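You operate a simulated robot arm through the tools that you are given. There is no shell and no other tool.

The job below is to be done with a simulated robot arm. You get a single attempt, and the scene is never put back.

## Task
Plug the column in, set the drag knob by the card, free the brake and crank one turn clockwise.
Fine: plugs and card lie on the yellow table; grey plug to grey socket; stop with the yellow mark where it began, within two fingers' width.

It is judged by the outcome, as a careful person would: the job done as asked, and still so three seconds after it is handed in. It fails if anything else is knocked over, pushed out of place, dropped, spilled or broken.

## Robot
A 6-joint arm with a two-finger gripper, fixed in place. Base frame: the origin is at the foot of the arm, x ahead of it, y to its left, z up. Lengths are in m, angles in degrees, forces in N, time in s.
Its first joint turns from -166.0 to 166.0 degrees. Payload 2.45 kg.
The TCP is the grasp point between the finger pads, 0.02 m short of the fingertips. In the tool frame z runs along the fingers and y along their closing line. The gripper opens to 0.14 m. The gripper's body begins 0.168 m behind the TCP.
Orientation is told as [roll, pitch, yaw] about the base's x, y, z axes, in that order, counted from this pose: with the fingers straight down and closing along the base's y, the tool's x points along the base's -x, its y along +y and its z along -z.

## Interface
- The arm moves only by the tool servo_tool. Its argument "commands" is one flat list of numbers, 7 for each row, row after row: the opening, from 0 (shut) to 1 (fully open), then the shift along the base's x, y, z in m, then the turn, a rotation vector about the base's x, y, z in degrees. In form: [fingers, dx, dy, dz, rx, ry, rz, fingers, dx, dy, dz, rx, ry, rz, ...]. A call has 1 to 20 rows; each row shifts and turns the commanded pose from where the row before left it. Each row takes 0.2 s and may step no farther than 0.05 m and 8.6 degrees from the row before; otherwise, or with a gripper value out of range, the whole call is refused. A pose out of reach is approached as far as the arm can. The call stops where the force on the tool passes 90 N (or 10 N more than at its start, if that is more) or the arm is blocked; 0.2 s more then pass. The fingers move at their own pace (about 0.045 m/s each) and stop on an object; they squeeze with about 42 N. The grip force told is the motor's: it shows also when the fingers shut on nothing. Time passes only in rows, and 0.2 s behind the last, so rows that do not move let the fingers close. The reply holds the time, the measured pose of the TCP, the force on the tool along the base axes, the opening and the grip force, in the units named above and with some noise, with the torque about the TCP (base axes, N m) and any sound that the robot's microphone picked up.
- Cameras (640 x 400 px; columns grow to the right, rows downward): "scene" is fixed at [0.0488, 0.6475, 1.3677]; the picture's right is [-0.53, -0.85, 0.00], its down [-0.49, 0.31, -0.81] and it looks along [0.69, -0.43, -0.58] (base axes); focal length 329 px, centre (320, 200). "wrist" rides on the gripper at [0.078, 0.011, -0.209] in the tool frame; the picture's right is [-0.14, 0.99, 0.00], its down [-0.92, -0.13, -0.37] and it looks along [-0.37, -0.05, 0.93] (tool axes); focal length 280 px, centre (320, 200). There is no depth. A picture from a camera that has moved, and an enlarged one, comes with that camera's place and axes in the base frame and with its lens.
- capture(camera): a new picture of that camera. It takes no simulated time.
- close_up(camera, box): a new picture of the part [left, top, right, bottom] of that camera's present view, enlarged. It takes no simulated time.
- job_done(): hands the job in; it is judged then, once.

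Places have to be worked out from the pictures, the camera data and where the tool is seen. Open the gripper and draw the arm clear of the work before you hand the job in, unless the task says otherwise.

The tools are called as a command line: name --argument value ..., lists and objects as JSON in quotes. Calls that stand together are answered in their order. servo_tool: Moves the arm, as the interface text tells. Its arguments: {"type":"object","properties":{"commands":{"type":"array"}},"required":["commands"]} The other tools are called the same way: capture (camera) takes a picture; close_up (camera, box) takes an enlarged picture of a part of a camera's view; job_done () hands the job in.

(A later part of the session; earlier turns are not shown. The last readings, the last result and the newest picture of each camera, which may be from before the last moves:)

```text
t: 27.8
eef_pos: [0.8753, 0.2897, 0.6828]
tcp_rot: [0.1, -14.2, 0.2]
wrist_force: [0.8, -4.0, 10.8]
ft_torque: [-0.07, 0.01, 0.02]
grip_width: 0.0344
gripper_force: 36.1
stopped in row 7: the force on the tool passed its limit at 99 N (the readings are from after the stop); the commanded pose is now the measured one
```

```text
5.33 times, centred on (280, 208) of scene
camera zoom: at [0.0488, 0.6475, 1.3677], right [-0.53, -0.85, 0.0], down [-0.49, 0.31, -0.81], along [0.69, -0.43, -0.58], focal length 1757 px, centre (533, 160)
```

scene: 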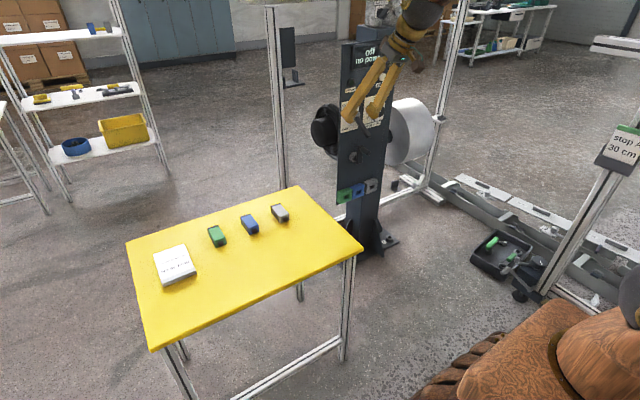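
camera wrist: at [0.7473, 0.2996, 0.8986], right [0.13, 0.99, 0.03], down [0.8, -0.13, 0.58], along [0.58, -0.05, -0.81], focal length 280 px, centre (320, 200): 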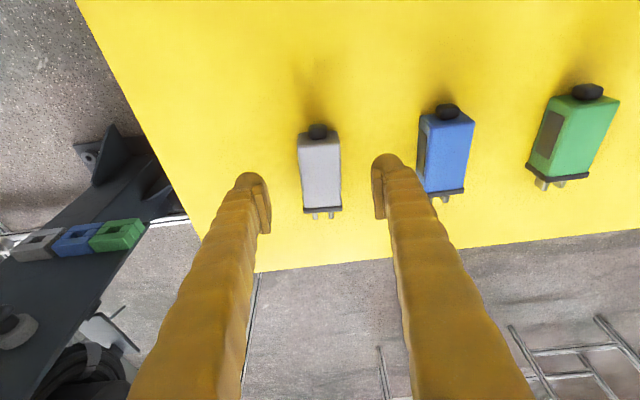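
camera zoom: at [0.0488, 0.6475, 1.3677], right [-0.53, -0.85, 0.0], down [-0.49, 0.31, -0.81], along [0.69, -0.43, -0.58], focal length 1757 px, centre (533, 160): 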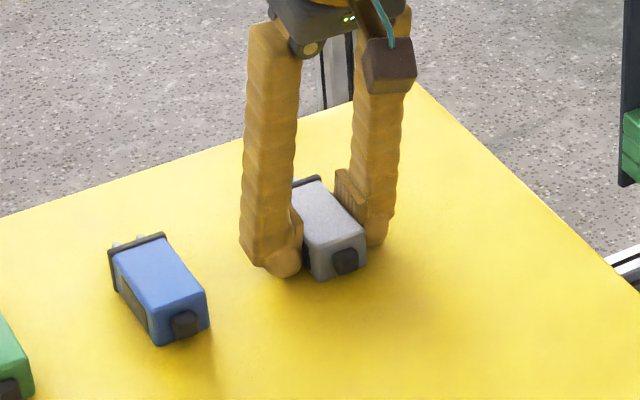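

The plug is gripped at width 0.0344 (a force stop happened from residual table pressure, now relaxed). I'll do a slow small test lift and check.

servo_tool --commands '[0.0, 0, 0, 0, 0, 0, 0, 0.0, 0, 0, 0.001, 0, 0, 0, 0.0, 0, 0, 0.001, 0, 0, 0, 0.0, 0, 0, 0.002, 0, 0, 0, 0.0, 0, 0, 0.002, 0, 0, 0, 0.0, 0, 0, 0.002, 0, 0, 0, 0.0, 0, 0, 0.002, 0, 0, 0, 0.0, 0, 0, 0, 0, 0, 0]'

close_up --camera "scene" --box '[220, 170, 340, 245]'

close_up --camera "wrist" --box '[230, 130, 410, 240]'

```text
t: 29.6
eef_pos: [0.8753, 0.29, 0.6911]
tcp_rot: [0.1, -14.1, 0.1]
wrist_force: [-0.1, 0.2, -1.0]
ft_torque: [0.01, -0.01, 0.02]
grip_width: 0.0346
gripper_force: 42.5
```

```text
5.33 times, centred on (280, 208) of scene
camera zoom: at [0.0488, 0.6475, 1.3677], right [-0.53, -0.85, 0.0], down [-0.49, 0.31, -0.81], along [0.69, -0.43, -0.58], focal length 1757 px, centre (533, 160)
```

zoom: 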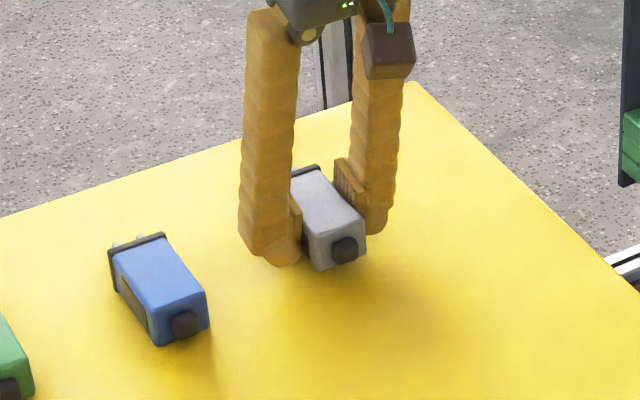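

```text
3.56 times, centred on (320, 185) of wrist
camera zoom: at [0.7485, 0.3016, 0.8741], right [0.13, 0.99, 0.04], down [0.8, -0.13, 0.58], along [0.58, -0.05, -0.81], focal length 997 px, centre (320, 253)
```

zoom: 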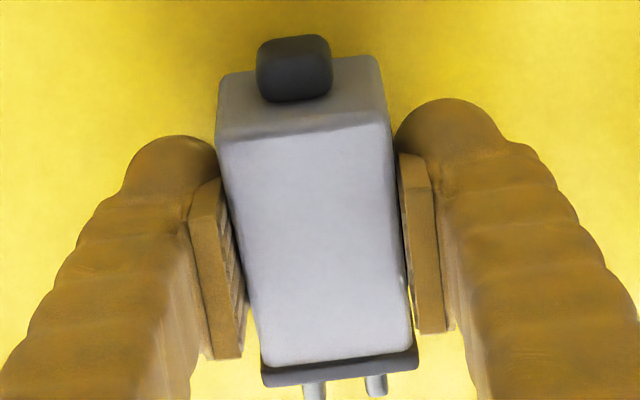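

The plug is lifted clear and hasn't shifted in the grip. I'll raise it further with gentle steps.

servo_tool --commands '[0.0, 0, 0, 0.004, 0, 0, 0, 0.0, 0, 0, 0.008, 0, 0, 0, 0.0, 0, 0, 0.012, 0, 0, 0, 0.0, 0, 0, 0.016, 0, 0, 0, 0.0, 0, 0, 0.018, 0, 0, 0, 0.0, 0, 0, 0.016, 0, 0, 0, 0.0, 0, 0, 0.012, 0, 0, 0, 0.0, 0, 0, 0.006, 0, 0, 0, 0.0, 0, 0, 0, 0, 0, 0]'

capture --camera "wrist"

capture --camera "scene"

```text
t: 31.6
eef_pos: [0.8773, 0.2927, 0.7817]
tcp_rot: [0.1, -14.0, 0.0]
wrist_force: [-0.6, 0.7, -0.1]
ft_torque: [-0.02, -0.01, 0.0]
grip_width: 0.0348
gripper_force: 41.8
```

```text
taken
camera wrist: at [0.7504, 0.3039, 0.9651], right [0.13, 0.99, 0.04], down [0.8, -0.13, 0.58], along [0.58, -0.05, -0.81], focal length 280 px, centre (320, 200)
```

wrist: 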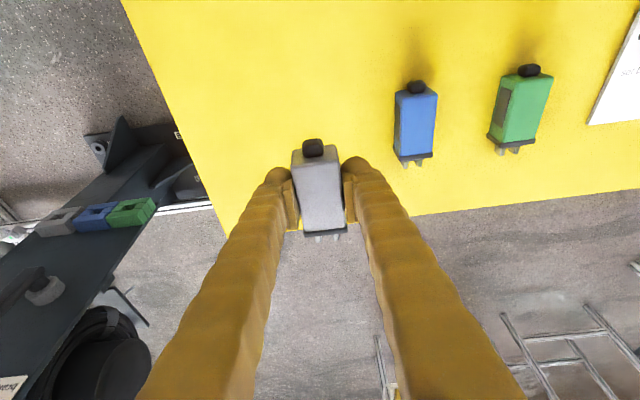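

```text
taken
```

scene: 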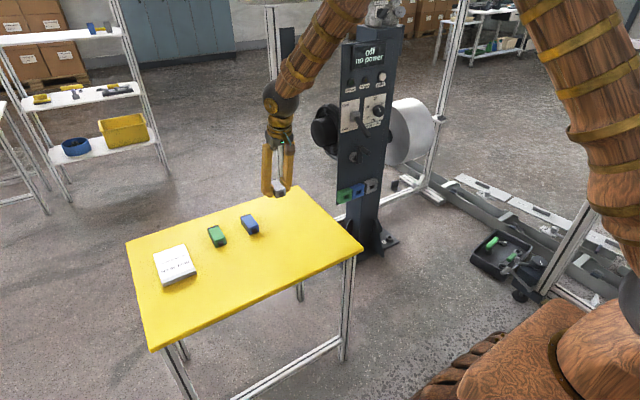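

The plug rides steadily in the grip, about 10 mm below TCP height, with its flange about 38 mm ahead of the TCP. I'll carry it across in front of the column, keeping x well short of the lever and crank.

servo_tool --commands '[0.0, 0, -0.015, 0, 0, 0, 0, 0.0, 0, -0.03, 0, 0, 0, 0, 0.0, 0, -0.04, 0, 0, 0, 0, 0.0, 0, -0.04, 0, 0, 0, 0, 0.0, 0, -0.04, 0, 0, 0, 0, 0.0, 0, -0.04, 0, 0, 0, 0, 0.0, 0, -0.04, 0, 0, 0, 0, 0.0, 0, -0.04, 0, 0, 0, 0, 0.0, 0, -0.04, 0, 0, 0, 0, 0.0, 0, -0.04, 0, 0, 0, 0, 0.0, 0, -0.04, 0, 0, 0, 0, 0.0, 0, -0.04, 0, 0, 0, 0, 0.0, 0, -0.04, 0, 0, 0, 0, 0.0, 0, -0.04, 0, 0, 0, 0, 0.0, 0, -0.035, 0, 0, 0, 0, 0.0, 0, -0.02, 0, 0, 0, 0, 0.0, 0, 0, 0, 0, 0, 0]'

capture --camera "wrist"

capture --camera "scene"

```text
t: 35.2
eef_pos: [0.8773, -0.2911, 0.7846]
tcp_rot: [0.1, -14.1, 0.1]
wrist_force: [-0.2, 0.4, -0.1]
ft_torque: [0.03, 0.01, 0.0]
grip_width: 0.0346
gripper_force: 42.1
```

```text
taken
camera wrist: at [0.7503, -0.2791, 0.9657], right [0.13, 0.99, 0.04], down [0.8, -0.13, 0.58], along [0.58, -0.05, -0.81], focal length 280 px, centre (320, 200)
```

wrist: 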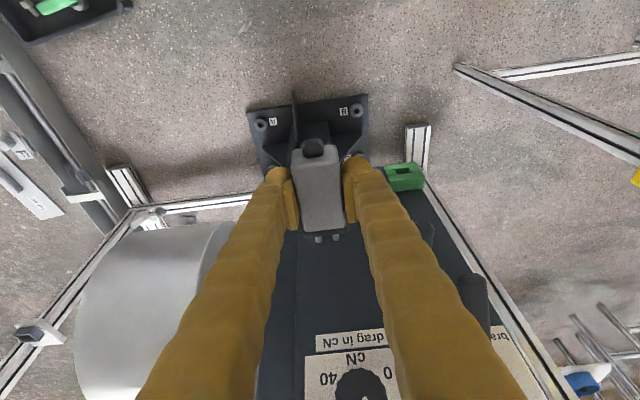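

```text
taken
```

scene: 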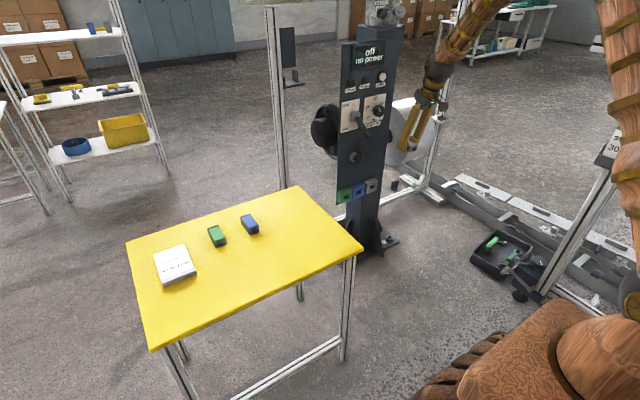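

Tracking is exact. Now I'll lower in front of the grey socket, still well back from it, to see plug and socket together.

servo_tool --commands '[0.0, 0, 0, -0.015, 0, 0, 0, 0.0, 0, 0, -0.03, 0, 0, 0, 0.0, 0, 0, -0.035, 0, 0, 0, 0.0, 0, 0, -0.035, 0, 0, 0, 0.0, 0, 0, -0.035, 0, 0, 0, 0.0, 0, 0, -0.035, 0, 0, 0, 0.0, 0, 0, -0.035, 0, 0, 0, 0.0, 0, 0, -0.025, 0, 0, 0, 0.0, 0, 0, -0.012, 0, 0, 0, 0.0, 0, 0, 0, 0, 0, 0]'

capture --camera "wrist"

close_up --camera "scene" --box '[330, 130, 450, 205]'

```text
t: 37.4
eef_pos: [0.8765, -0.2909, 0.5248]
tcp_rot: [0.1, -14.1, 0.0]
wrist_force: [1.2, -0.6, -1.4]
ft_torque: [-0.01, -0.02, 0.02]
grip_width: 0.0346
gripper_force: 42.1
```

```text
taken
camera wrist: at [0.7501, -0.2801, 0.7079], right [0.13, 0.99, 0.04], down [0.8, -0.13, 0.58], along [0.58, -0.05, -0.81], focal length 280 px, centre (320, 200)
```

wrist: 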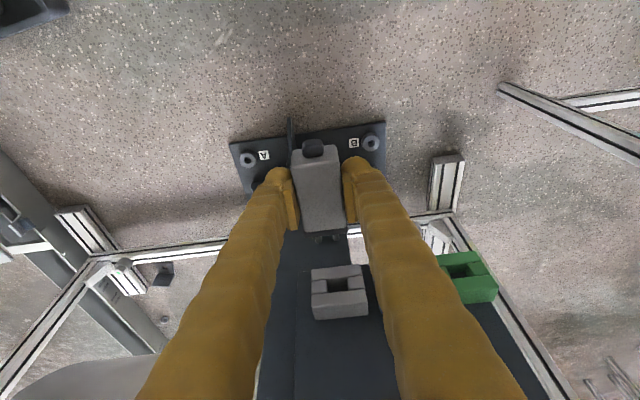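

```text
5.33 times, centred on (390, 168) of scene
camera zoom: at [0.0488, 0.6475, 1.3677], right [-0.53, -0.85, 0.0], down [-0.49, 0.31, -0.81], along [0.69, -0.43, -0.58], focal length 1757 px, centre (-53, 373)
```

zoom: 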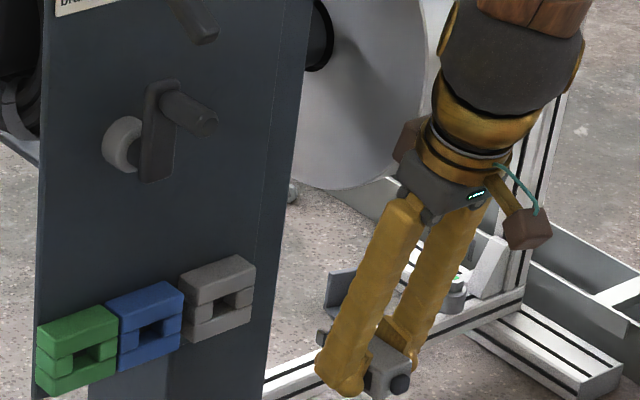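

I can see the grey socket just beyond the plug. Close-ups for measuring both.

close_up --camera "wrist" --box '[270, 130, 398, 210]'

close_up --camera "wrist" --box '[270, 220, 430, 320]'

```text
5.00 times, centred on (334, 170) of wrist
camera zoom: at [0.7501, -0.2801, 0.7079], right [0.13, 0.99, 0.04], down [0.8, -0.13, 0.58], along [0.58, -0.05, -0.81], focal length 1402 px, centre (250, 350)
```

zoom: 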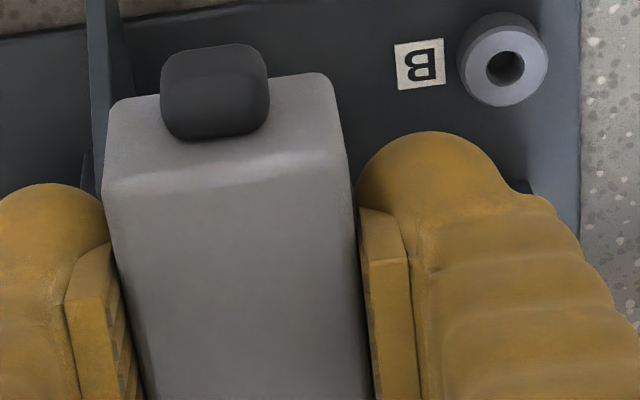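

```text
4.00 times, centred on (350, 270) of wrist
camera zoom: at [0.7501, -0.2801, 0.7079], right [0.13, 0.99, 0.04], down [0.8, -0.13, 0.58], along [0.58, -0.05, -0.81], focal length 1122 px, centre (200, -80)
```

zoom: 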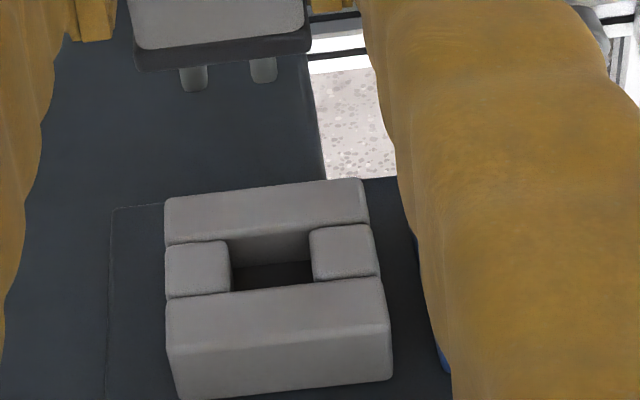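

Prongs measure about 16 mm apart (span 22 mm) and the opening is about 27 × 23 mm, centred near y −0.2906, z ≈ 0.478, face at x ≈ 1.055. I'll close in to about 45 mm from the socket at matching height and re-measure.

servo_tool --commands '[0.0, 0.01, 0.0005, -0.006, 0, 0, 0, 0.0, 0.018, 0.0005, -0.009, 0, 0, 0, 0.0, 0.018, 0.0, -0.009, 0, 0, 0, 0.0, 0.018, 0, -0.008, 0, 0, 0, 0.0, 0.009, 0, -0.005, 0, 0, 0, 0.0, 0, 0, 0, 0, 0, 0]'

capture --camera "wrist"

close_up --camera "wrist" --box '[270, 200, 430, 300]'

close_up --camera "scene" --box '[350, 155, 414, 195]'

```text
t: 38.8
eef_pos: [0.9483, -0.2895, 0.4882]
tcp_rot: [0.1, -14.1, 0.0]
wrist_force: [0.5, 0.0, -1.2]
ft_torque: [-0.03, -0.03, 0.01]
grip_width: 0.0347
gripper_force: 41.7
```

```text
taken
camera wrist: at [0.8221, -0.2787, 0.6711], right [0.13, 0.99, 0.04], down [0.8, -0.13, 0.58], along [0.58, -0.05, -0.81], focal length 280 px, centre (320, 200)
```

wrist: 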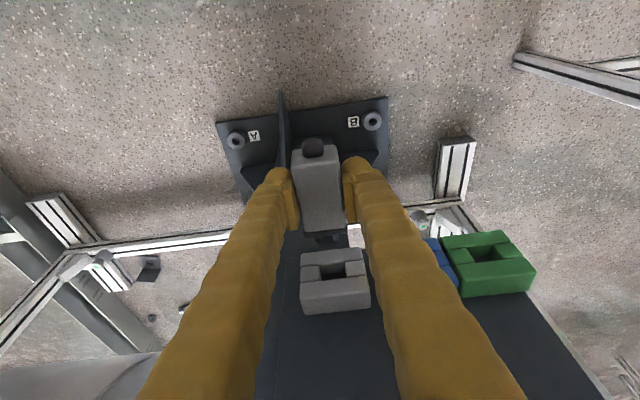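

```text
4.00 times, centred on (350, 250) of wrist
camera zoom: at [0.8221, -0.2787, 0.6711], right [0.13, 0.99, 0.04], down [0.8, -0.13, 0.58], along [0.58, -0.05, -0.81], focal length 1122 px, centre (200, 0)
```

zoom: 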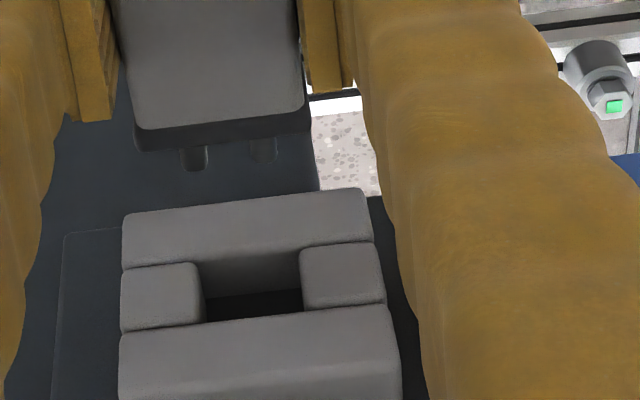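

```text
10.00 times, centred on (382, 175) of scene
camera zoom: at [0.0488, 0.6475, 1.3677], right [-0.53, -0.85, 0.0], down [-0.49, 0.31, -0.81], along [0.69, -0.43, -0.58], focal length 3294 px, centre (-300, 450)
```

zoom: 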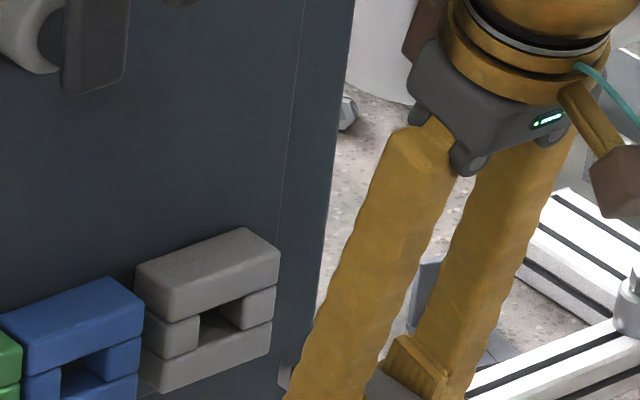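

Re-triangulated, the opening centre is at about (1.053, −0.290, 0.479) and the prongs are at y −0.290 and z ≈ 0.479, so they are lined up. I'll advance to just short of the face and check reach and alignment.

servo_tool --commands '[0.0, 0.008, 0, 0, 0, 0, 0, 0.0, 0.01, 0, 0, 0, 0, 0, 0.0, 0.01, 0, 0, 0, 0, 0, 0.0, 0.008, 0, 0, 0, 0, 0, 0.0, 0.003, 0, 0, 0, 0, 0, 0.0, 0, 0, 0, 0, 0, 0]'

close_up --camera "wrist" --box '[270, 180, 430, 280]'

close_up --camera "scene" --box '[340, 145, 420, 195]'

```text
t: 40.2
eef_pos: [0.9882, -0.2871, 0.4871]
tcp_rot: [0.0, -14.1, 0.0]
wrist_force: [-1.0, 0.4, -0.7]
ft_torque: [-0.01, -0.03, -0.01]
grip_width: 0.0344
gripper_force: 41.9
```

```text
4.00 times, centred on (350, 230) of wrist
camera zoom: at [0.861, -0.2773, 0.6708], right [0.13, 0.99, 0.04], down [0.8, -0.13, 0.58], along [0.58, -0.05, -0.81], focal length 1122 px, centre (200, 80)
```

zoom: 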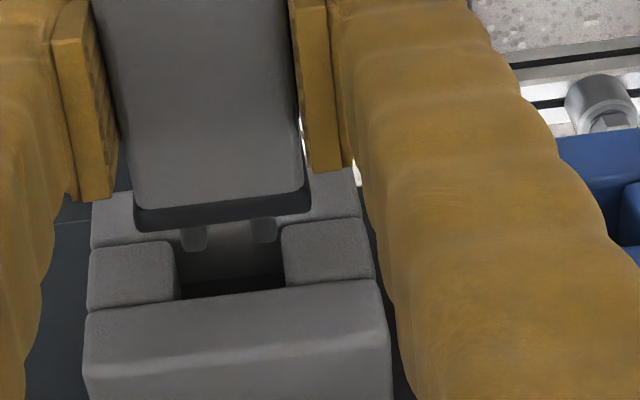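

```text
8.00 times, centred on (380, 170) of scene
camera zoom: at [0.0488, 0.6475, 1.3677], right [-0.53, -0.85, 0.0], down [-0.49, 0.31, -0.81], along [0.69, -0.43, -0.58], focal length 2635 px, centre (-160, 440)
```

zoom: 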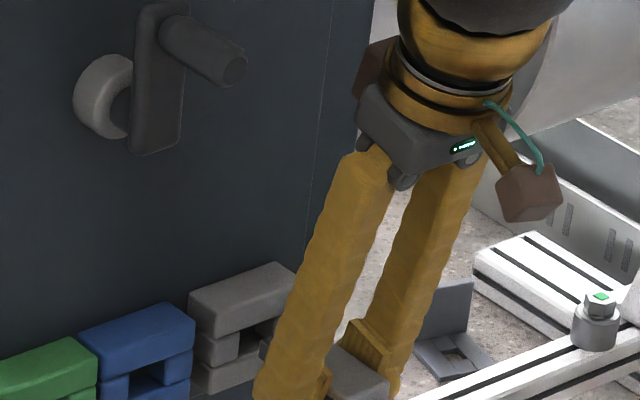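

In-image the prong midpoint and opening centre agree within about 0.5 mm in y. I'll push forward in small steps and watch the force.

servo_tool --commands '[0.0, 0.003, 0, 0, 0, 0, 0, 0.0, 0.003, 0, 0, 0, 0, 0, 0.0, 0.003, 0, 0, 0, 0, 0, 0.0, 0.003, 0, 0, 0, 0, 0, 0.0, 0, 0, 0, 0, 0, 0]'

close_up --camera "wrist" --box '[270, 180, 430, 280]'

```text
t: 41.4
eef_pos: [0.9976, -0.2878, 0.4891]
tcp_rot: [0.1, -14.1, 0.0]
wrist_force: [0.0, -0.4, -0.9]
ft_torque: [-0.01, -0.01, -0.01]
grip_width: 0.035
gripper_force: 42.1
```

```text
4.00 times, centred on (350, 230) of wrist
camera zoom: at [0.8717, -0.277, 0.6711], right [0.13, 0.99, 0.04], down [0.8, -0.13, 0.58], along [0.58, -0.05, -0.81], focal length 1122 px, centre (200, 80)
```

zoom: 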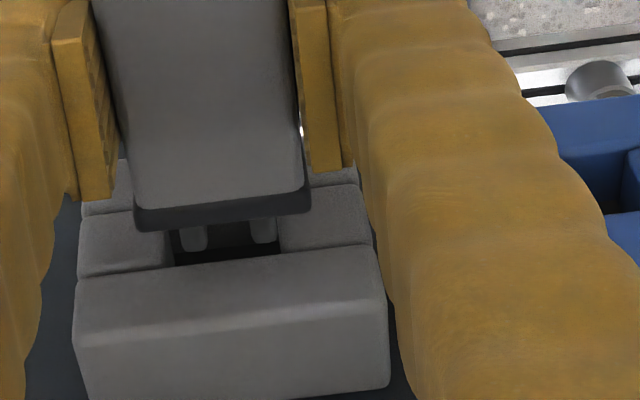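

Prong tips are entering between the posts with no contact force. I'll nudge 0.6 mm in −y to centre and continue pushing.

servo_tool --commands '[0.0, 0.002, -0.0006, 0, 0, 0, 0, 0.0, 0.003, 0, 0, 0, 0, 0, 0.0, 0.003, 0, 0, 0, 0, 0, 0.0, 0.002, 0, 0, 0, 0, 0, 0.0, 0, 0, 0, 0, 0, 0]'

close_up --camera "wrist" --box '[270, 180, 430, 280]'

```text
t: 42.6
eef_pos: [1.0098, -0.2889, 0.4875]
tcp_rot: [0.2, -13.9, -0.1]
wrist_force: [-33.6, -0.8, -13.9]
ft_torque: [-0.01, 0.66, -0.05]
grip_width: 0.0345
gripper_force: 41.9
```

```text
4.00 times, centred on (350, 230) of wrist
camera zoom: at [0.8828, -0.2781, 0.6709], right [0.13, 0.99, 0.04], down [0.8, -0.13, 0.58], along [0.58, -0.05, -0.81], focal length 1122 px, centre (200, 80)
```

zoom: 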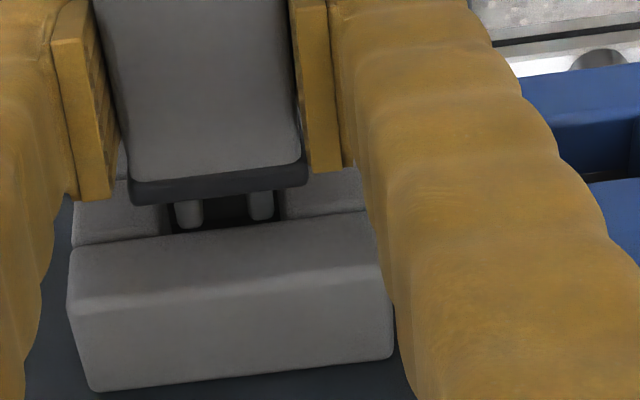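

I've met −34 N in x, and the plug slid back a few mm in the fingers, so the prongs may be bottomed or touching something. I'll check the display and the plug from the fixed camera.

close_up --camera "scene" --box '[330, 30, 410, 80]'

close_up --camera "scene" --box '[345, 165, 409, 205]'

close_up --camera "wrist" --box '[290, 190, 370, 240]'

```text
8.00 times, centred on (370, 55) of scene
camera zoom: at [0.0488, 0.6475, 1.3677], right [-0.53, -0.85, 0.0], down [-0.49, 0.31, -0.81], along [0.69, -0.43, -0.58], focal length 2635 px, centre (-80, 1360)
```

zoom: 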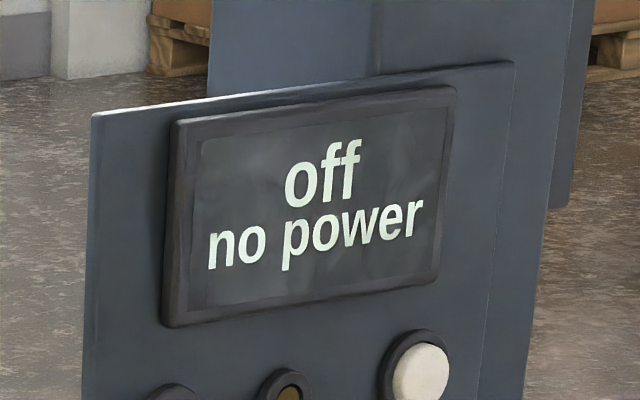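

```text
10.00 times, centred on (377, 185) of scene
camera zoom: at [0.0488, 0.6475, 1.3677], right [-0.53, -0.85, 0.0], down [-0.49, 0.31, -0.81], along [0.69, -0.43, -0.58], focal length 3294 px, centre (-250, 350)
```

zoom: 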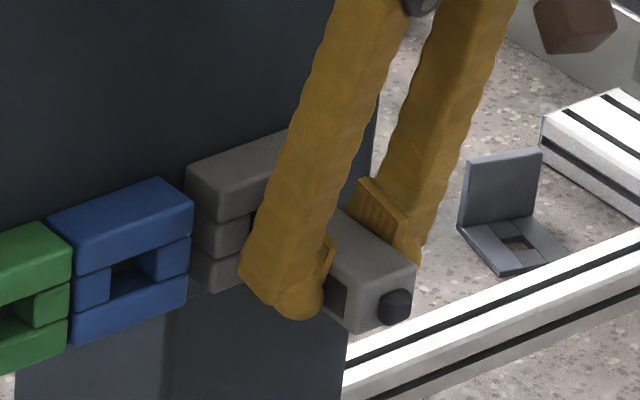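

```text
8.00 times, centred on (330, 215) of wrist
camera zoom: at [0.8828, -0.2781, 0.6709], right [0.13, 0.99, 0.04], down [0.8, -0.13, 0.58], along [0.58, -0.05, -0.81], focal length 2243 px, centre (240, 80)
```

zoom: 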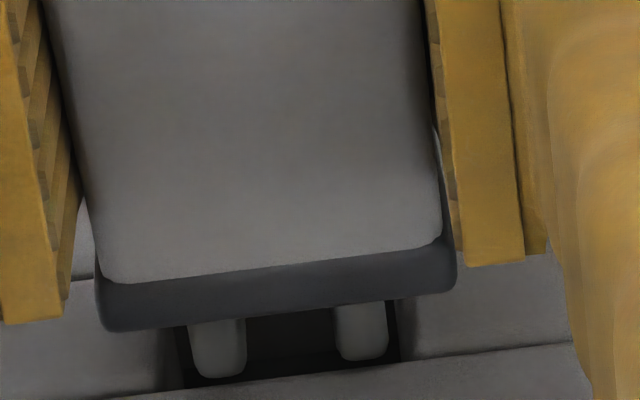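

The tips stopped exactly at the lower edge of the upper beam, with a downward reaction. This fits the prongs sitting nearer the plug's top than I assumed, so they were about 10 mm too high. I'll back off, lower by 10 mm and look again.

servo_tool --commands '[0.0, -0.005, 0, 0, 0, 0, 0, 0.0, -0.005, 0, 0, 0, 0, 0, 0.0, -0.004, 0, 0, 0, 0, 0, 0.0, 0, 0, -0.005, 0, 0, 0, 0.0, 0, 0, -0.005, 0, 0, 0, 0.0, 0, 0, 0, 0, 0, 0]'

close_up --camera "wrist" --box '[270, 180, 430, 280]'

close_up --camera "scene" --box '[345, 165, 409, 205]'

```text
t: 44.0
eef_pos: [0.9961, -0.2889, 0.4788]
tcp_rot: [0.1, -14.1, 0.0]
wrist_force: [-0.1, 0.5, -0.9]
ft_torque: [0.03, 0.01, 0.02]
grip_width: 0.0349
gripper_force: 42.3
```

```text
4.00 times, centred on (350, 230) of wrist
camera zoom: at [0.8694, -0.279, 0.6618], right [0.13, 0.99, 0.04], down [0.8, -0.13, 0.58], along [0.58, -0.05, -0.81], focal length 1122 px, centre (200, 80)
```

zoom: 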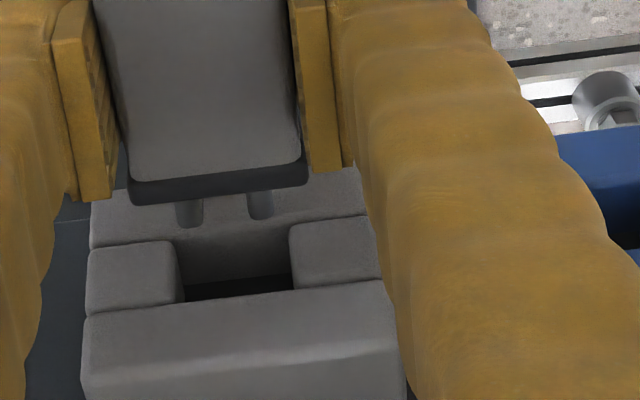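

```text
10.00 times, centred on (377, 185) of scene
camera zoom: at [0.0488, 0.6475, 1.3677], right [-0.53, -0.85, 0.0], down [-0.49, 0.31, -0.81], along [0.69, -0.43, -0.58], focal length 3294 px, centre (-250, 350)
```

zoom: 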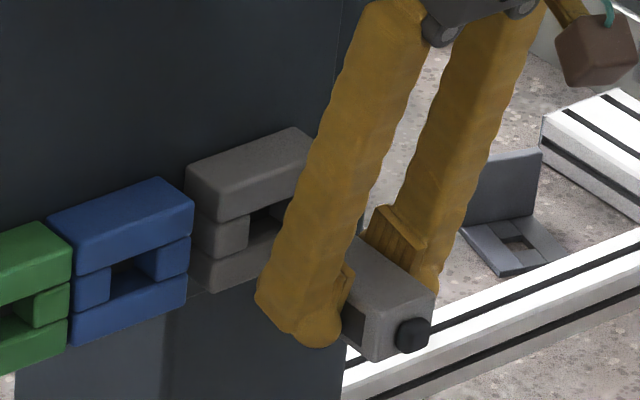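

Cross-checking several views puts the prongs only about 6 mm below the plug's top, so at this lowered height (TCP z 0.479) they should be near the middle of the opening (0.469–0.489). I'll advance again with a 0.6 mm +y trim.

servo_tool --commands '[0.0, 0.004, 0.0006, 0, 0, 0, 0, 0.0, 0.004, 0, 0, 0, 0, 0, 0.0, 0.004, 0, 0, 0, 0, 0, 0.0, 0.003, 0, 0, 0, 0, 0, 0.0, 0.002, 0, 0, 0, 0, 0, 0.0, 0, 0, 0, 0, 0, 0]'

close_up --camera "wrist" --box '[270, 180, 430, 280]'

```text
t: 45.4
eef_pos: [1.0126, -0.2887, 0.4801]
tcp_rot: [0.1, -14.2, 0.0]
wrist_force: [-21.6, -2.2, 14.9]
ft_torque: [-0.07, -0.34, -0.14]
grip_width: 0.0348
gripper_force: 42.1
```

```text
4.00 times, centred on (350, 230) of wrist
camera zoom: at [0.8861, -0.2775, 0.6627], right [0.13, 0.99, 0.04], down [0.8, -0.13, 0.58], along [0.58, -0.05, -0.81], focal length 1122 px, centre (200, 80)
```

zoom: 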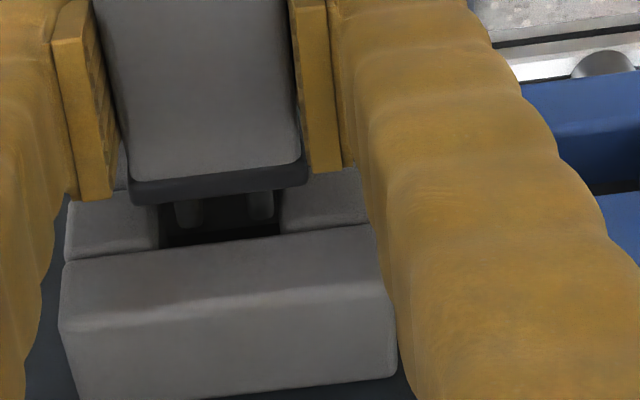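

Contact again, this time with an upward reaction (+15 N), so the prongs may be low in the hole. I'll back off 3 mm and probe vertically in small steps to learn whether the prongs are inside the recess.

servo_tool --commands '[0.0, -0.003, 0, 0, 0, 0, 0, 0.0, 0, 0, 0, 0, 0, 0]'

servo_tool --commands '[0.0, 0, 0, -0.002, 0, 0, 0, 0.0, 0, 0, 0, 0, 0, 0]'

servo_tool --commands '[0.0, 0, 0, 0.004, 0, 0, 0, 0.0, 0, 0, 0, 0, 0, 0]'

servo_tool --commands '[0.0, 0, 0, 0.002, 0, 0, 0, 0.0, 0, 0, 0, 0, 0, 0]'

```text
t: 46.0
eef_pos: [1.0101, -0.2876, 0.4804]
tcp_rot: [0.1, -14.1, 0.1]
wrist_force: [0.1, -1.1, -0.7]
ft_torque: [0.01, 0.01, 0.01]
grip_width: 0.0346
gripper_force: 42.4
```

```text
t: 46.6
eef_pos: [1.0087, -0.2893, 0.4778]
tcp_rot: [0.1, -14.1, 0.1]
wrist_force: [1.2, -0.5, -1.5]
ft_torque: [0.0, 0.0, -0.02]
grip_width: 0.0342
gripper_force: 42.2
```

```text
t: 47.2
eef_pos: [1.0103, -0.2893, 0.4818]
tcp_rot: [0.2, -14.0, 0.0]
wrist_force: [0.5, 0.1, -0.7]
ft_torque: [-0.03, 0.0, 0.0]
grip_width: 0.0344
gripper_force: 42.1
```

```text
t: 47.8
eef_pos: [1.0093, -0.2878, 0.4848]
tcp_rot: [0.1, -14.2, 0.1]
wrist_force: [-0.6, 0.4, -1.0]
ft_torque: [-0.03, 0.01, 0.0]
grip_width: 0.0346
gripper_force: 41.7
```

No vertical contact between 0.478 and 0.485. I'll keep probing upward in 2 mm steps.

servo_tool --commands '[0.0, 0, 0, 0.002, 0, 0, 0, 0.0, 0, 0, 0, 0, 0, 0]'

servo_tool --commands '[0.0, 0, 0, 0.002, 0, 0, 0, 0.0, 0, 0, 0, 0, 0, 0]'

servo_tool --commands '[0.0, 0, 0, 0.002, 0, 0, 0, 0.0, 0, 0, 0, 0, 0, 0]'

close_up --camera "wrist" --box '[270, 180, 430, 280]'

```text
t: 48.4
eef_pos: [1.0092, -0.288, 0.4859]
tcp_rot: [0.1, -14.1, 0.0]
wrist_force: [-0.5, 0.5, -0.3]
ft_torque: [0.05, -0.02, 0.01]
grip_width: 0.0345
gripper_force: 42.6
```

```text
t: 49.0
eef_pos: [1.0084, -0.2895, 0.4875]
tcp_rot: [0.1, -14.1, 0.0]
wrist_force: [-0.5, 0.5, -0.1]
ft_torque: [0.0, 0.01, 0.0]
grip_width: 0.0346
gripper_force: 42.1
```

```text
t: 49.6
eef_pos: [1.0089, -0.2902, 0.4881]
tcp_rot: [0.1, -14.1, 0.1]
wrist_force: [0.2, 0.4, -0.7]
ft_torque: [0.0, 0.03, 0.0]
grip_width: 0.0347
gripper_force: 42.2
```

```text
4.00 times, centred on (350, 230) of wrist
camera zoom: at [0.8819, -0.2785, 0.6713], right [0.13, 0.99, 0.04], down [0.8, -0.13, 0.58], along [0.58, -0.05, -0.81], focal length 1122 px, centre (200, 80)
```

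zoom: 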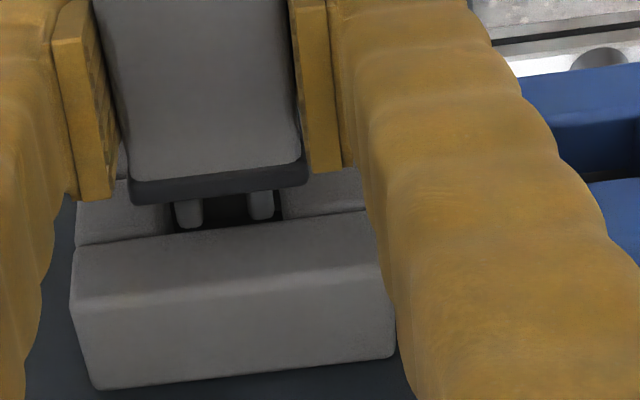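

Still free. Continuing upward a few more millimetres.

servo_tool --commands '[0.0, 0, 0, 0.002, 0, 0, 0, 0.0, 0, 0, 0, 0, 0, 0]'

servo_tool --commands '[0.0, 0, 0, 0.002, 0, 0, 0, 0.0, 0, 0, 0, 0, 0, 0]'

servo_tool --commands '[0.0, 0, 0, 0.002, 0, 0, 0, 0.0, 0, 0, 0, 0, 0, 0]'

close_up --camera "wrist" --box '[270, 180, 430, 280]'

```text
t: 50.2
eef_pos: [1.009, -0.2884, 0.4918]
tcp_rot: [0.1, -14.1, 0.0]
wrist_force: [-0.3, -0.4, -1.2]
ft_torque: [0.03, 0.02, 0.03]
grip_width: 0.0346
gripper_force: 41.5
```

```text
t: 50.8
eef_pos: [1.0095, -0.2899, 0.4932]
tcp_rot: [0.1, -14.1, 0.0]
wrist_force: [0.5, 0.6, -0.9]
ft_torque: [-0.03, 0.0, 0.02]
grip_width: 0.0347
gripper_force: 42.3
```

```text
t: 51.4
eef_pos: [1.0098, -0.2882, 0.4946]
tcp_rot: [0.1, -14.0, 0.0]
wrist_force: [-1.5, -0.5, -2.0]
ft_torque: [-0.05, 0.03, 0.0]
grip_width: 0.0346
gripper_force: 41.7
```

```text
4.00 times, centred on (350, 230) of wrist
camera zoom: at [0.8824, -0.2781, 0.6775], right [0.13, 0.99, 0.04], down [0.8, -0.13, 0.58], along [0.58, -0.05, -0.81], focal length 1122 px, centre (200, 80)
```

zoom: 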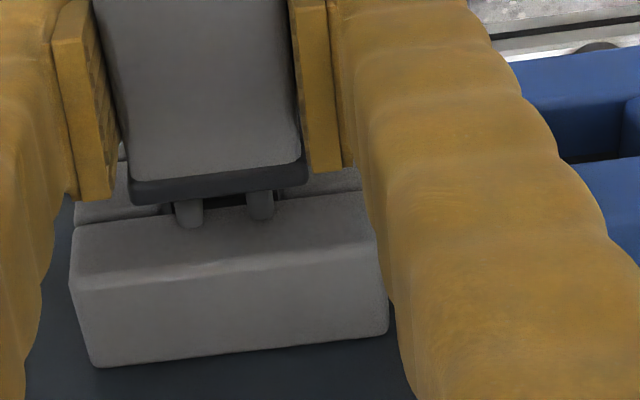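

The tips now overlay the upper beam, so they are still in front of the face. The torques also make sense: the first contact was at the upper beam's edge, and the second was about 14 mm below the TCP at the lower beam's edge. That means the prongs are tall blades that need z between those two; the middle is TCP z ≈ 0.484. I'll back off, go to that height and push.

servo_tool --commands '[0.0, -0.004, 0, 0, 0, 0, 0, 0.0, 0, 0, -0.005, 0, 0, 0, 0.0, 0, 0, -0.0055, 0, 0, 0, 0.0, 0, 0, 0, 0, 0, 0, 0.0, 0, 0, 0, 0, 0, 0]'

servo_tool --commands '[0.0, 0.003, 0, 0, 0, 0, 0, 0.0, 0.003, 0, 0, 0, 0, 0, 0.0, 0.002, 0, 0, 0, 0, 0, 0.0, 0, 0, 0, 0, 0, 0]'

close_up --camera "wrist" --box '[270, 180, 430, 280]'

```text
t: 52.6
eef_pos: [1.0048, -0.2874, 0.4846]
tcp_rot: [0.2, -14.1, 0.0]
wrist_force: [0.3, -0.4, -1.2]
ft_torque: [-0.02, -0.02, 0.01]
grip_width: 0.0346
gripper_force: 42.1
```

```text
t: 53.6
eef_pos: [1.0129, -0.288, 0.4844]
tcp_rot: [0.0, -14.1, 0.0]
wrist_force: [-0.2, -0.8, -0.6]
ft_torque: [-0.02, -0.02, -0.04]
grip_width: 0.0347
gripper_force: 42.0
```

```text
4.00 times, centred on (350, 230) of wrist
camera zoom: at [0.8866, -0.2774, 0.6672], right [0.13, 0.99, 0.04], down [0.8, -0.13, 0.58], along [0.58, -0.05, -0.81], focal length 1122 px, centre (200, 80)
```

zoom: 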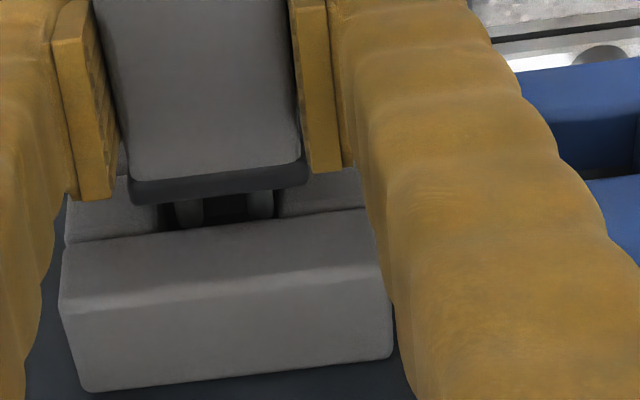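

The tips now enter the hole with no force, shaded inside the recess. I'll trim y by −1 mm to centre between the posts and continue in small steps.

servo_tool --commands '[0.0, 0.0, -0.001, 0, 0, 0, 0, 0.0, 0.003, 0, 0, 0, 0, 0, 0.0, 0.003, 0, 0, 0, 0, 0, 0.0, 0, 0, 0, 0, 0, 0]'

close_up --camera "wrist" --box '[270, 180, 430, 280]'

```text
t: 54.6
eef_pos: [1.0181, -0.2898, 0.4841]
tcp_rot: [0.1, -14.1, 0.0]
wrist_force: [-0.5, 0.6, -4.8]
ft_torque: [-0.02, 0.17, 0.05]
grip_width: 0.0346
gripper_force: 42.3
```

```text
4.00 times, centred on (350, 230) of wrist
camera zoom: at [0.8921, -0.279, 0.6669], right [0.13, 0.99, 0.04], down [0.8, -0.13, 0.58], along [0.58, -0.05, -0.81], focal length 1122 px, centre (200, 80)
```

zoom: 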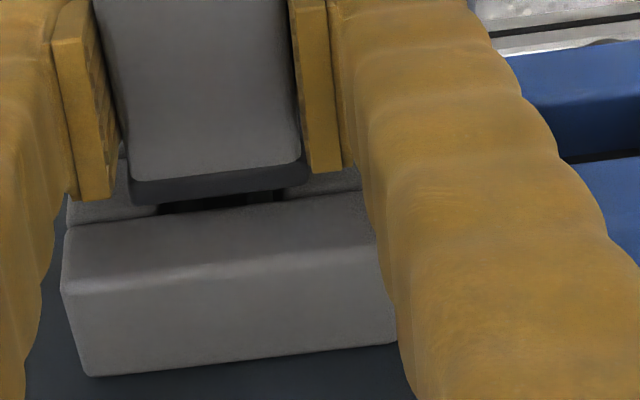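

Prongs are in the hole now, with only −4.8 N of rub from the upper side. I'll lower by 1 mm and push on to seat the flange.

servo_tool --commands '[0.0, 0.0, 0, -0.001, 0, 0, 0, 0.0, 0.003, 0, 0, 0, 0, 0, 0.0, 0.002, 0, 0, 0, 0, 0, 0.0, 0, 0, 0, 0, 0, 0]'

close_up --camera "wrist" --box '[270, 180, 430, 280]'

close_up --camera "scene" --box '[330, 30, 410, 80]'

```text
t: 55.6
eef_pos: [1.0258, -0.2906, 0.4835]
tcp_rot: [0.1, -14.1, 0.0]
wrist_force: [-11.6, -3.4, 11.6]
ft_torque: [-0.04, -0.09, -0.04]
grip_width: 0.0347
gripper_force: 41.6
```

```text
4.00 times, centred on (350, 230) of wrist
camera zoom: at [0.8977, -0.2793, 0.666], right [0.13, 0.99, 0.04], down [0.8, -0.13, 0.58], along [0.58, -0.05, -0.81], focal length 1122 px, centre (200, 80)
```

zoom: 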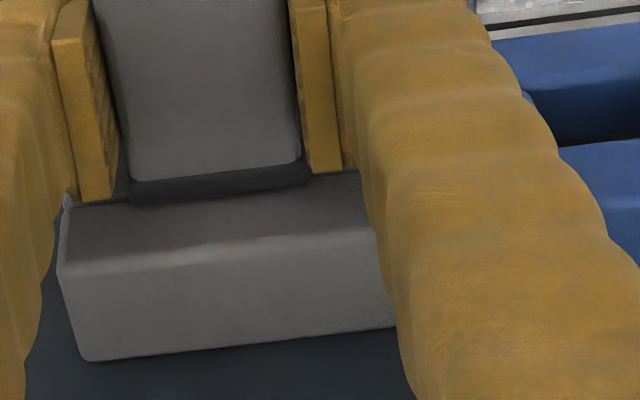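

```text
8.00 times, centred on (370, 55) of scene
camera zoom: at [0.0488, 0.6475, 1.3677], right [-0.53, -0.85, 0.0], down [-0.49, 0.31, -0.81], along [0.69, -0.43, -0.58], focal length 2635 px, centre (-80, 1360)
```

zoom: 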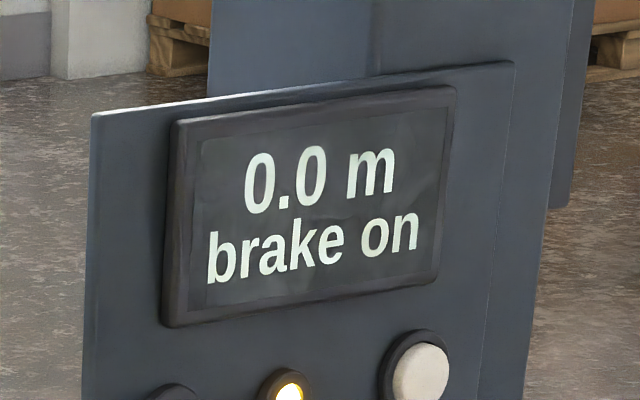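

The display now shows "0.0 m / brake on" and the brake lamp is lit: the grey plug powers the column. I'll check the sensor lamp and how seated the plug looks before releasing.

close_up --camera "scene" --box '[335, 60, 399, 100]'

close_up --camera "scene" --box '[345, 165, 409, 205]'

```text
10.00 times, centred on (367, 80) of scene
camera zoom: at [0.0488, 0.6475, 1.3677], right [-0.53, -0.85, 0.0], down [-0.49, 0.31, -0.81], along [0.69, -0.43, -0.58], focal length 3294 px, centre (-150, 1400)
```

zoom: 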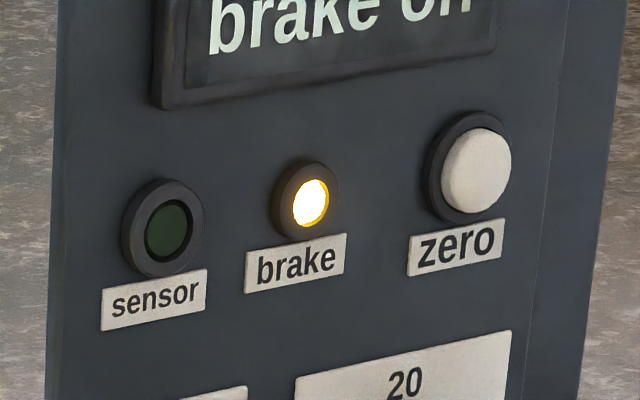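

```text
10.00 times, centred on (377, 185) of scene
camera zoom: at [0.0488, 0.6475, 1.3677], right [-0.53, -0.85, 0.0], down [-0.49, 0.31, -0.81], along [0.69, -0.43, -0.58], focal length 3294 px, centre (-250, 350)
```

zoom: 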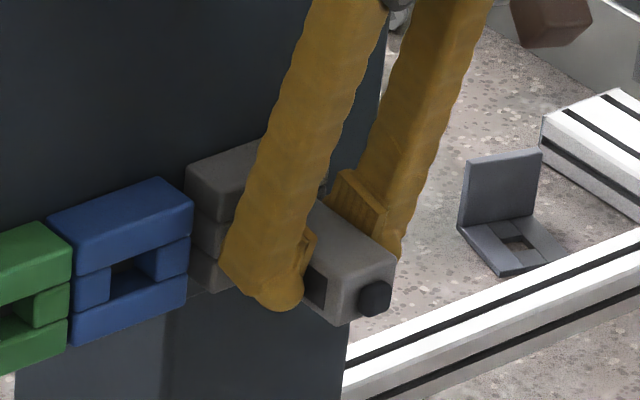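

The sensor lamp is unlit but the display shows no complaint. I'll press 1.5 mm more to be sure the plug is seated.

servo_tool --commands '[0.0, 0.0015, 0, 0, 0, 0, 0, 0.0, 0, 0, 0, 0, 0, 0]'

close_up --camera "wrist" --box '[270, 180, 430, 280]'

```text
t: 56.2
eef_pos: [1.0261, -0.2916, 0.4833]
tcp_rot: [0.1, -14.1, 0.0]
wrist_force: [-25.8, -8.3, 11.7]
ft_torque: [-0.12, 0.13, -0.11]
grip_width: 0.0346
gripper_force: 41.9
```

```text
4.00 times, centred on (350, 230) of wrist
camera zoom: at [0.8985, -0.2794, 0.6662], right [0.13, 0.99, 0.04], down [0.8, -0.13, 0.58], along [0.58, -0.05, -0.81], focal length 1122 px, centre (200, 80)
```

zoom: 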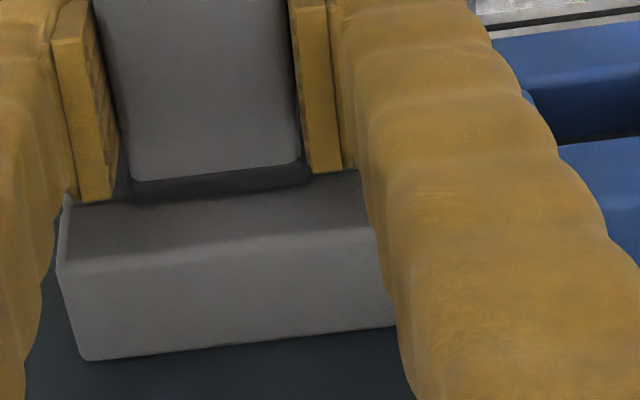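

The plug no longer advances and the force rises, so it is seated. I'll relax the push by 1 mm and open the fingers a little to release it.

servo_tool --commands '[0.0, -0.001, 0, 0, 0, 0, 0, 0.3, 0, 0, 0, 0, 0, 0, 0.38, 0, 0, 0, 0, 0, 0, 0.38, 0, 0, 0, 0, 0, 0, 0.38, 0, 0, 0, 0, 0, 0]'

close_up --camera "wrist" --box '[270, 180, 430, 280]'

close_up --camera "scene" --box '[345, 165, 409, 205]'

close_up --camera "scene" --box '[330, 30, 410, 80]'

```text
t: 57.4
eef_pos: [1.0247, -0.2891, 0.4848]
tcp_rot: [0.0, -14.1, 0.1]
wrist_force: [0.4, -0.3, -1.2]
ft_torque: [0.03, 0.0, 0.02]
grip_width: 0.0532
gripper_force: 0.0
```

```text
4.00 times, centred on (350, 230) of wrist
camera zoom: at [0.8978, -0.2789, 0.6664], right [0.13, 0.99, 0.04], down [0.8, -0.13, 0.58], along [0.58, -0.05, -0.81], focal length 1122 px, centre (200, 80)
```

zoom: 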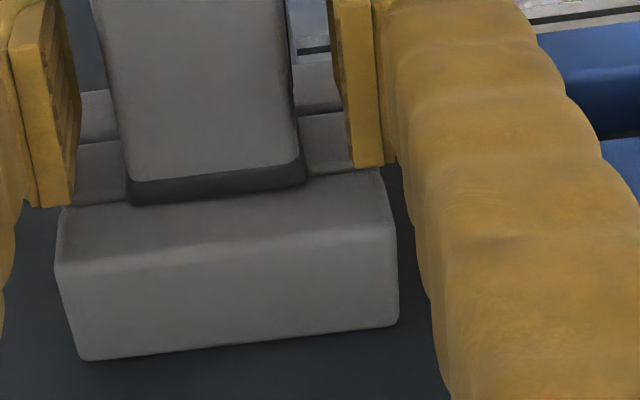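

```text
10.00 times, centred on (377, 185) of scene
camera zoom: at [0.0488, 0.6475, 1.3677], right [-0.53, -0.85, 0.0], down [-0.49, 0.31, -0.81], along [0.69, -0.43, -0.58], focal length 3294 px, centre (-250, 350)
```

zoom: 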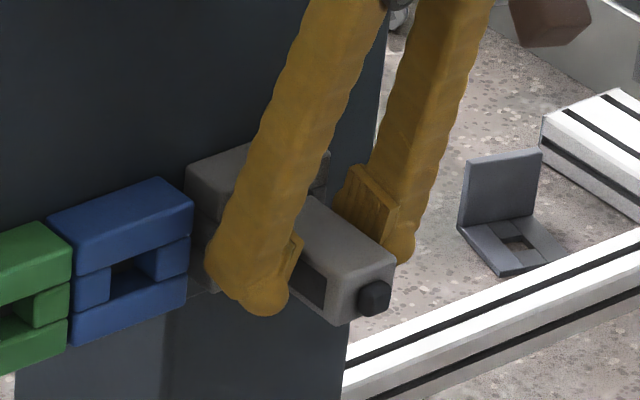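

```text
8.00 times, centred on (370, 55) of scene
camera zoom: at [0.0488, 0.6475, 1.3677], right [-0.53, -0.85, 0.0], down [-0.49, 0.31, -0.81], along [0.69, -0.43, -0.58], focal length 2635 px, centre (-80, 1360)
```

zoom: 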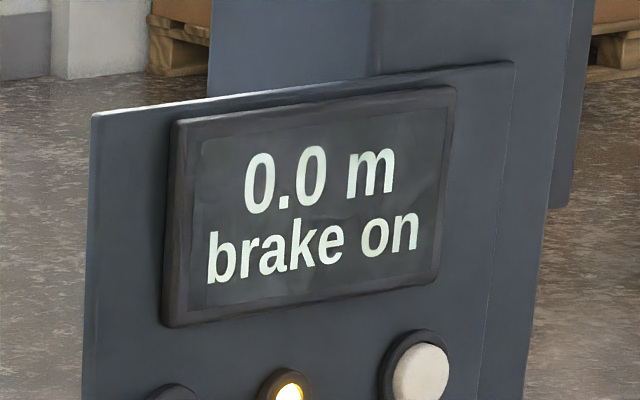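

The plug stays in on its own and the power stays on. I'll back straight out in −x, then rise clear.

servo_tool --commands '[0.38, -0.008, 0, 0, 0, 0, 0, 0.38, -0.015, 0, 0, 0, 0, 0, 0.38, -0.025, 0, 0, 0, 0, 0, 0.38, -0.03, 0, 0, 0, 0, 0, 0.38, -0.035, 0, 0, 0, 0, 0, 0.38, -0.03, 0, 0.02, 0, 0, 0, 0.38, 0, 0, 0, 0, 0, 0]'

capture --camera "wrist"

close_up --camera "scene" --box '[300, 90, 460, 210]'

```text
t: 59.0
eef_pos: [0.8819, -0.2892, 0.5032]
tcp_rot: [0.1, -14.1, 0.0]
wrist_force: [0.3, -0.7, -0.2]
ft_torque: [0.01, 0.0, 0.0]
grip_width: 0.0535
gripper_force: 0.2
```

```text
taken
camera wrist: at [0.7554, -0.2782, 0.6857], right [0.13, 0.99, 0.04], down [0.8, -0.13, 0.58], along [0.58, -0.05, -0.81], focal length 280 px, centre (320, 200)
```

wrist: 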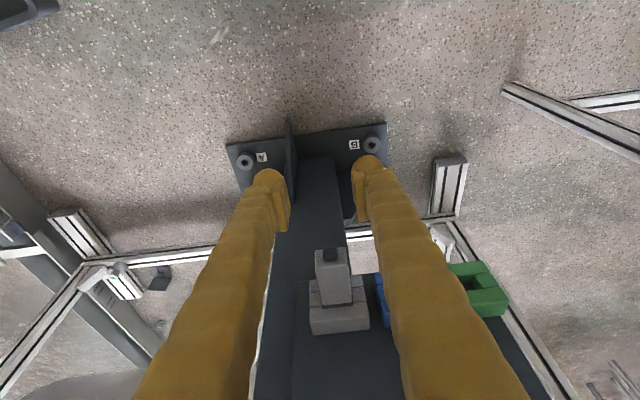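

```text
3.33 times, centred on (380, 150) of scene
camera zoom: at [0.0488, 0.6475, 1.3677], right [-0.53, -0.85, 0.0], down [-0.49, 0.31, -0.81], along [0.69, -0.43, -0.58], focal length 1098 px, centre (120, 367)
```

zoom: 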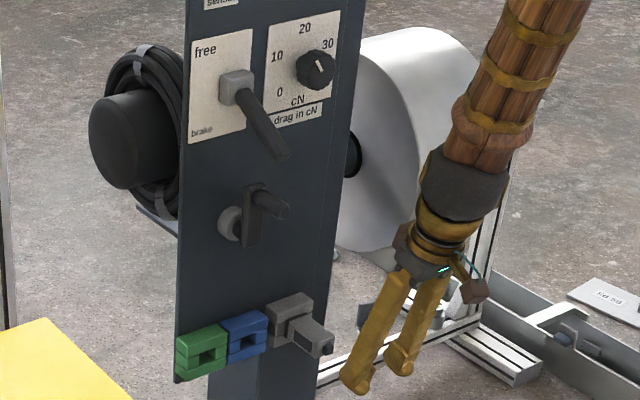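

The grey plug is in and holding. For the knob I need the tool horizontal, so I'll first rise to a free spot and go vertical, then swing the hand 180° about a 45°-down forward axis. That avoids the wrist singularity and puts the camera on top.

servo_tool --commands '[0.38, -0.012, 0.02, 0.04, 0, 2, 0, 0.38, -0.012, 0.02, 0.045, 0, 2, 0, 0.38, -0.012, 0.02, 0.045, 0, 2, 0, 0.38, -0.012, 0.02, 0.045, 0, 2, 0, 0.38, -0.012, 0.02, 0.045, 0, 2, 0, 0.38, -0.012, 0.02, 0.045, 0, 2, 0, 0.38, -0.01, 0.02, 0.045, 0, 2.1, 0, 0.38, 0, 0, 0.035, 0, 0, 0, 0.38, 0, 0, 0, 0, 0, 0]'

```text
refused: row 2 steps farther than a row can; nothing moved
```

A step was slightly too long; I'll shorten it.

servo_tool --commands '[0.38, -0.012, 0.02, 0.04, 0, 2, 0, 0.38, -0.012, 0.02, 0.042, 0, 2, 0, 0.38, -0.012, 0.02, 0.042, 0, 2, 0, 0.38, -0.012, 0.02, 0.042, 0, 2, 0, 0.38, -0.012, 0.02, 0.042, 0, 2, 0, 0.38, -0.012, 0.02, 0.042, 0, 2, 0, 0.38, -0.01, 0.02, 0.042, 0, 2.1, 0, 0.38, 0, 0, 0.04, 0, 0, 0, 0.38, 0, 0, 0.02, 0, 0, 0, 0.38, 0, 0, 0, 0, 0, 0]'

```text
t: 61.2
eef_pos: [0.7993, -0.1511, 0.8556]
tcp_rot: [0.1, 0.0, 0.1]
wrist_force: [0.6, 0.4, 0.3]
ft_torque: [0.01, 0.01, 0.0]
grip_width: 0.0534
gripper_force: 0.0
```

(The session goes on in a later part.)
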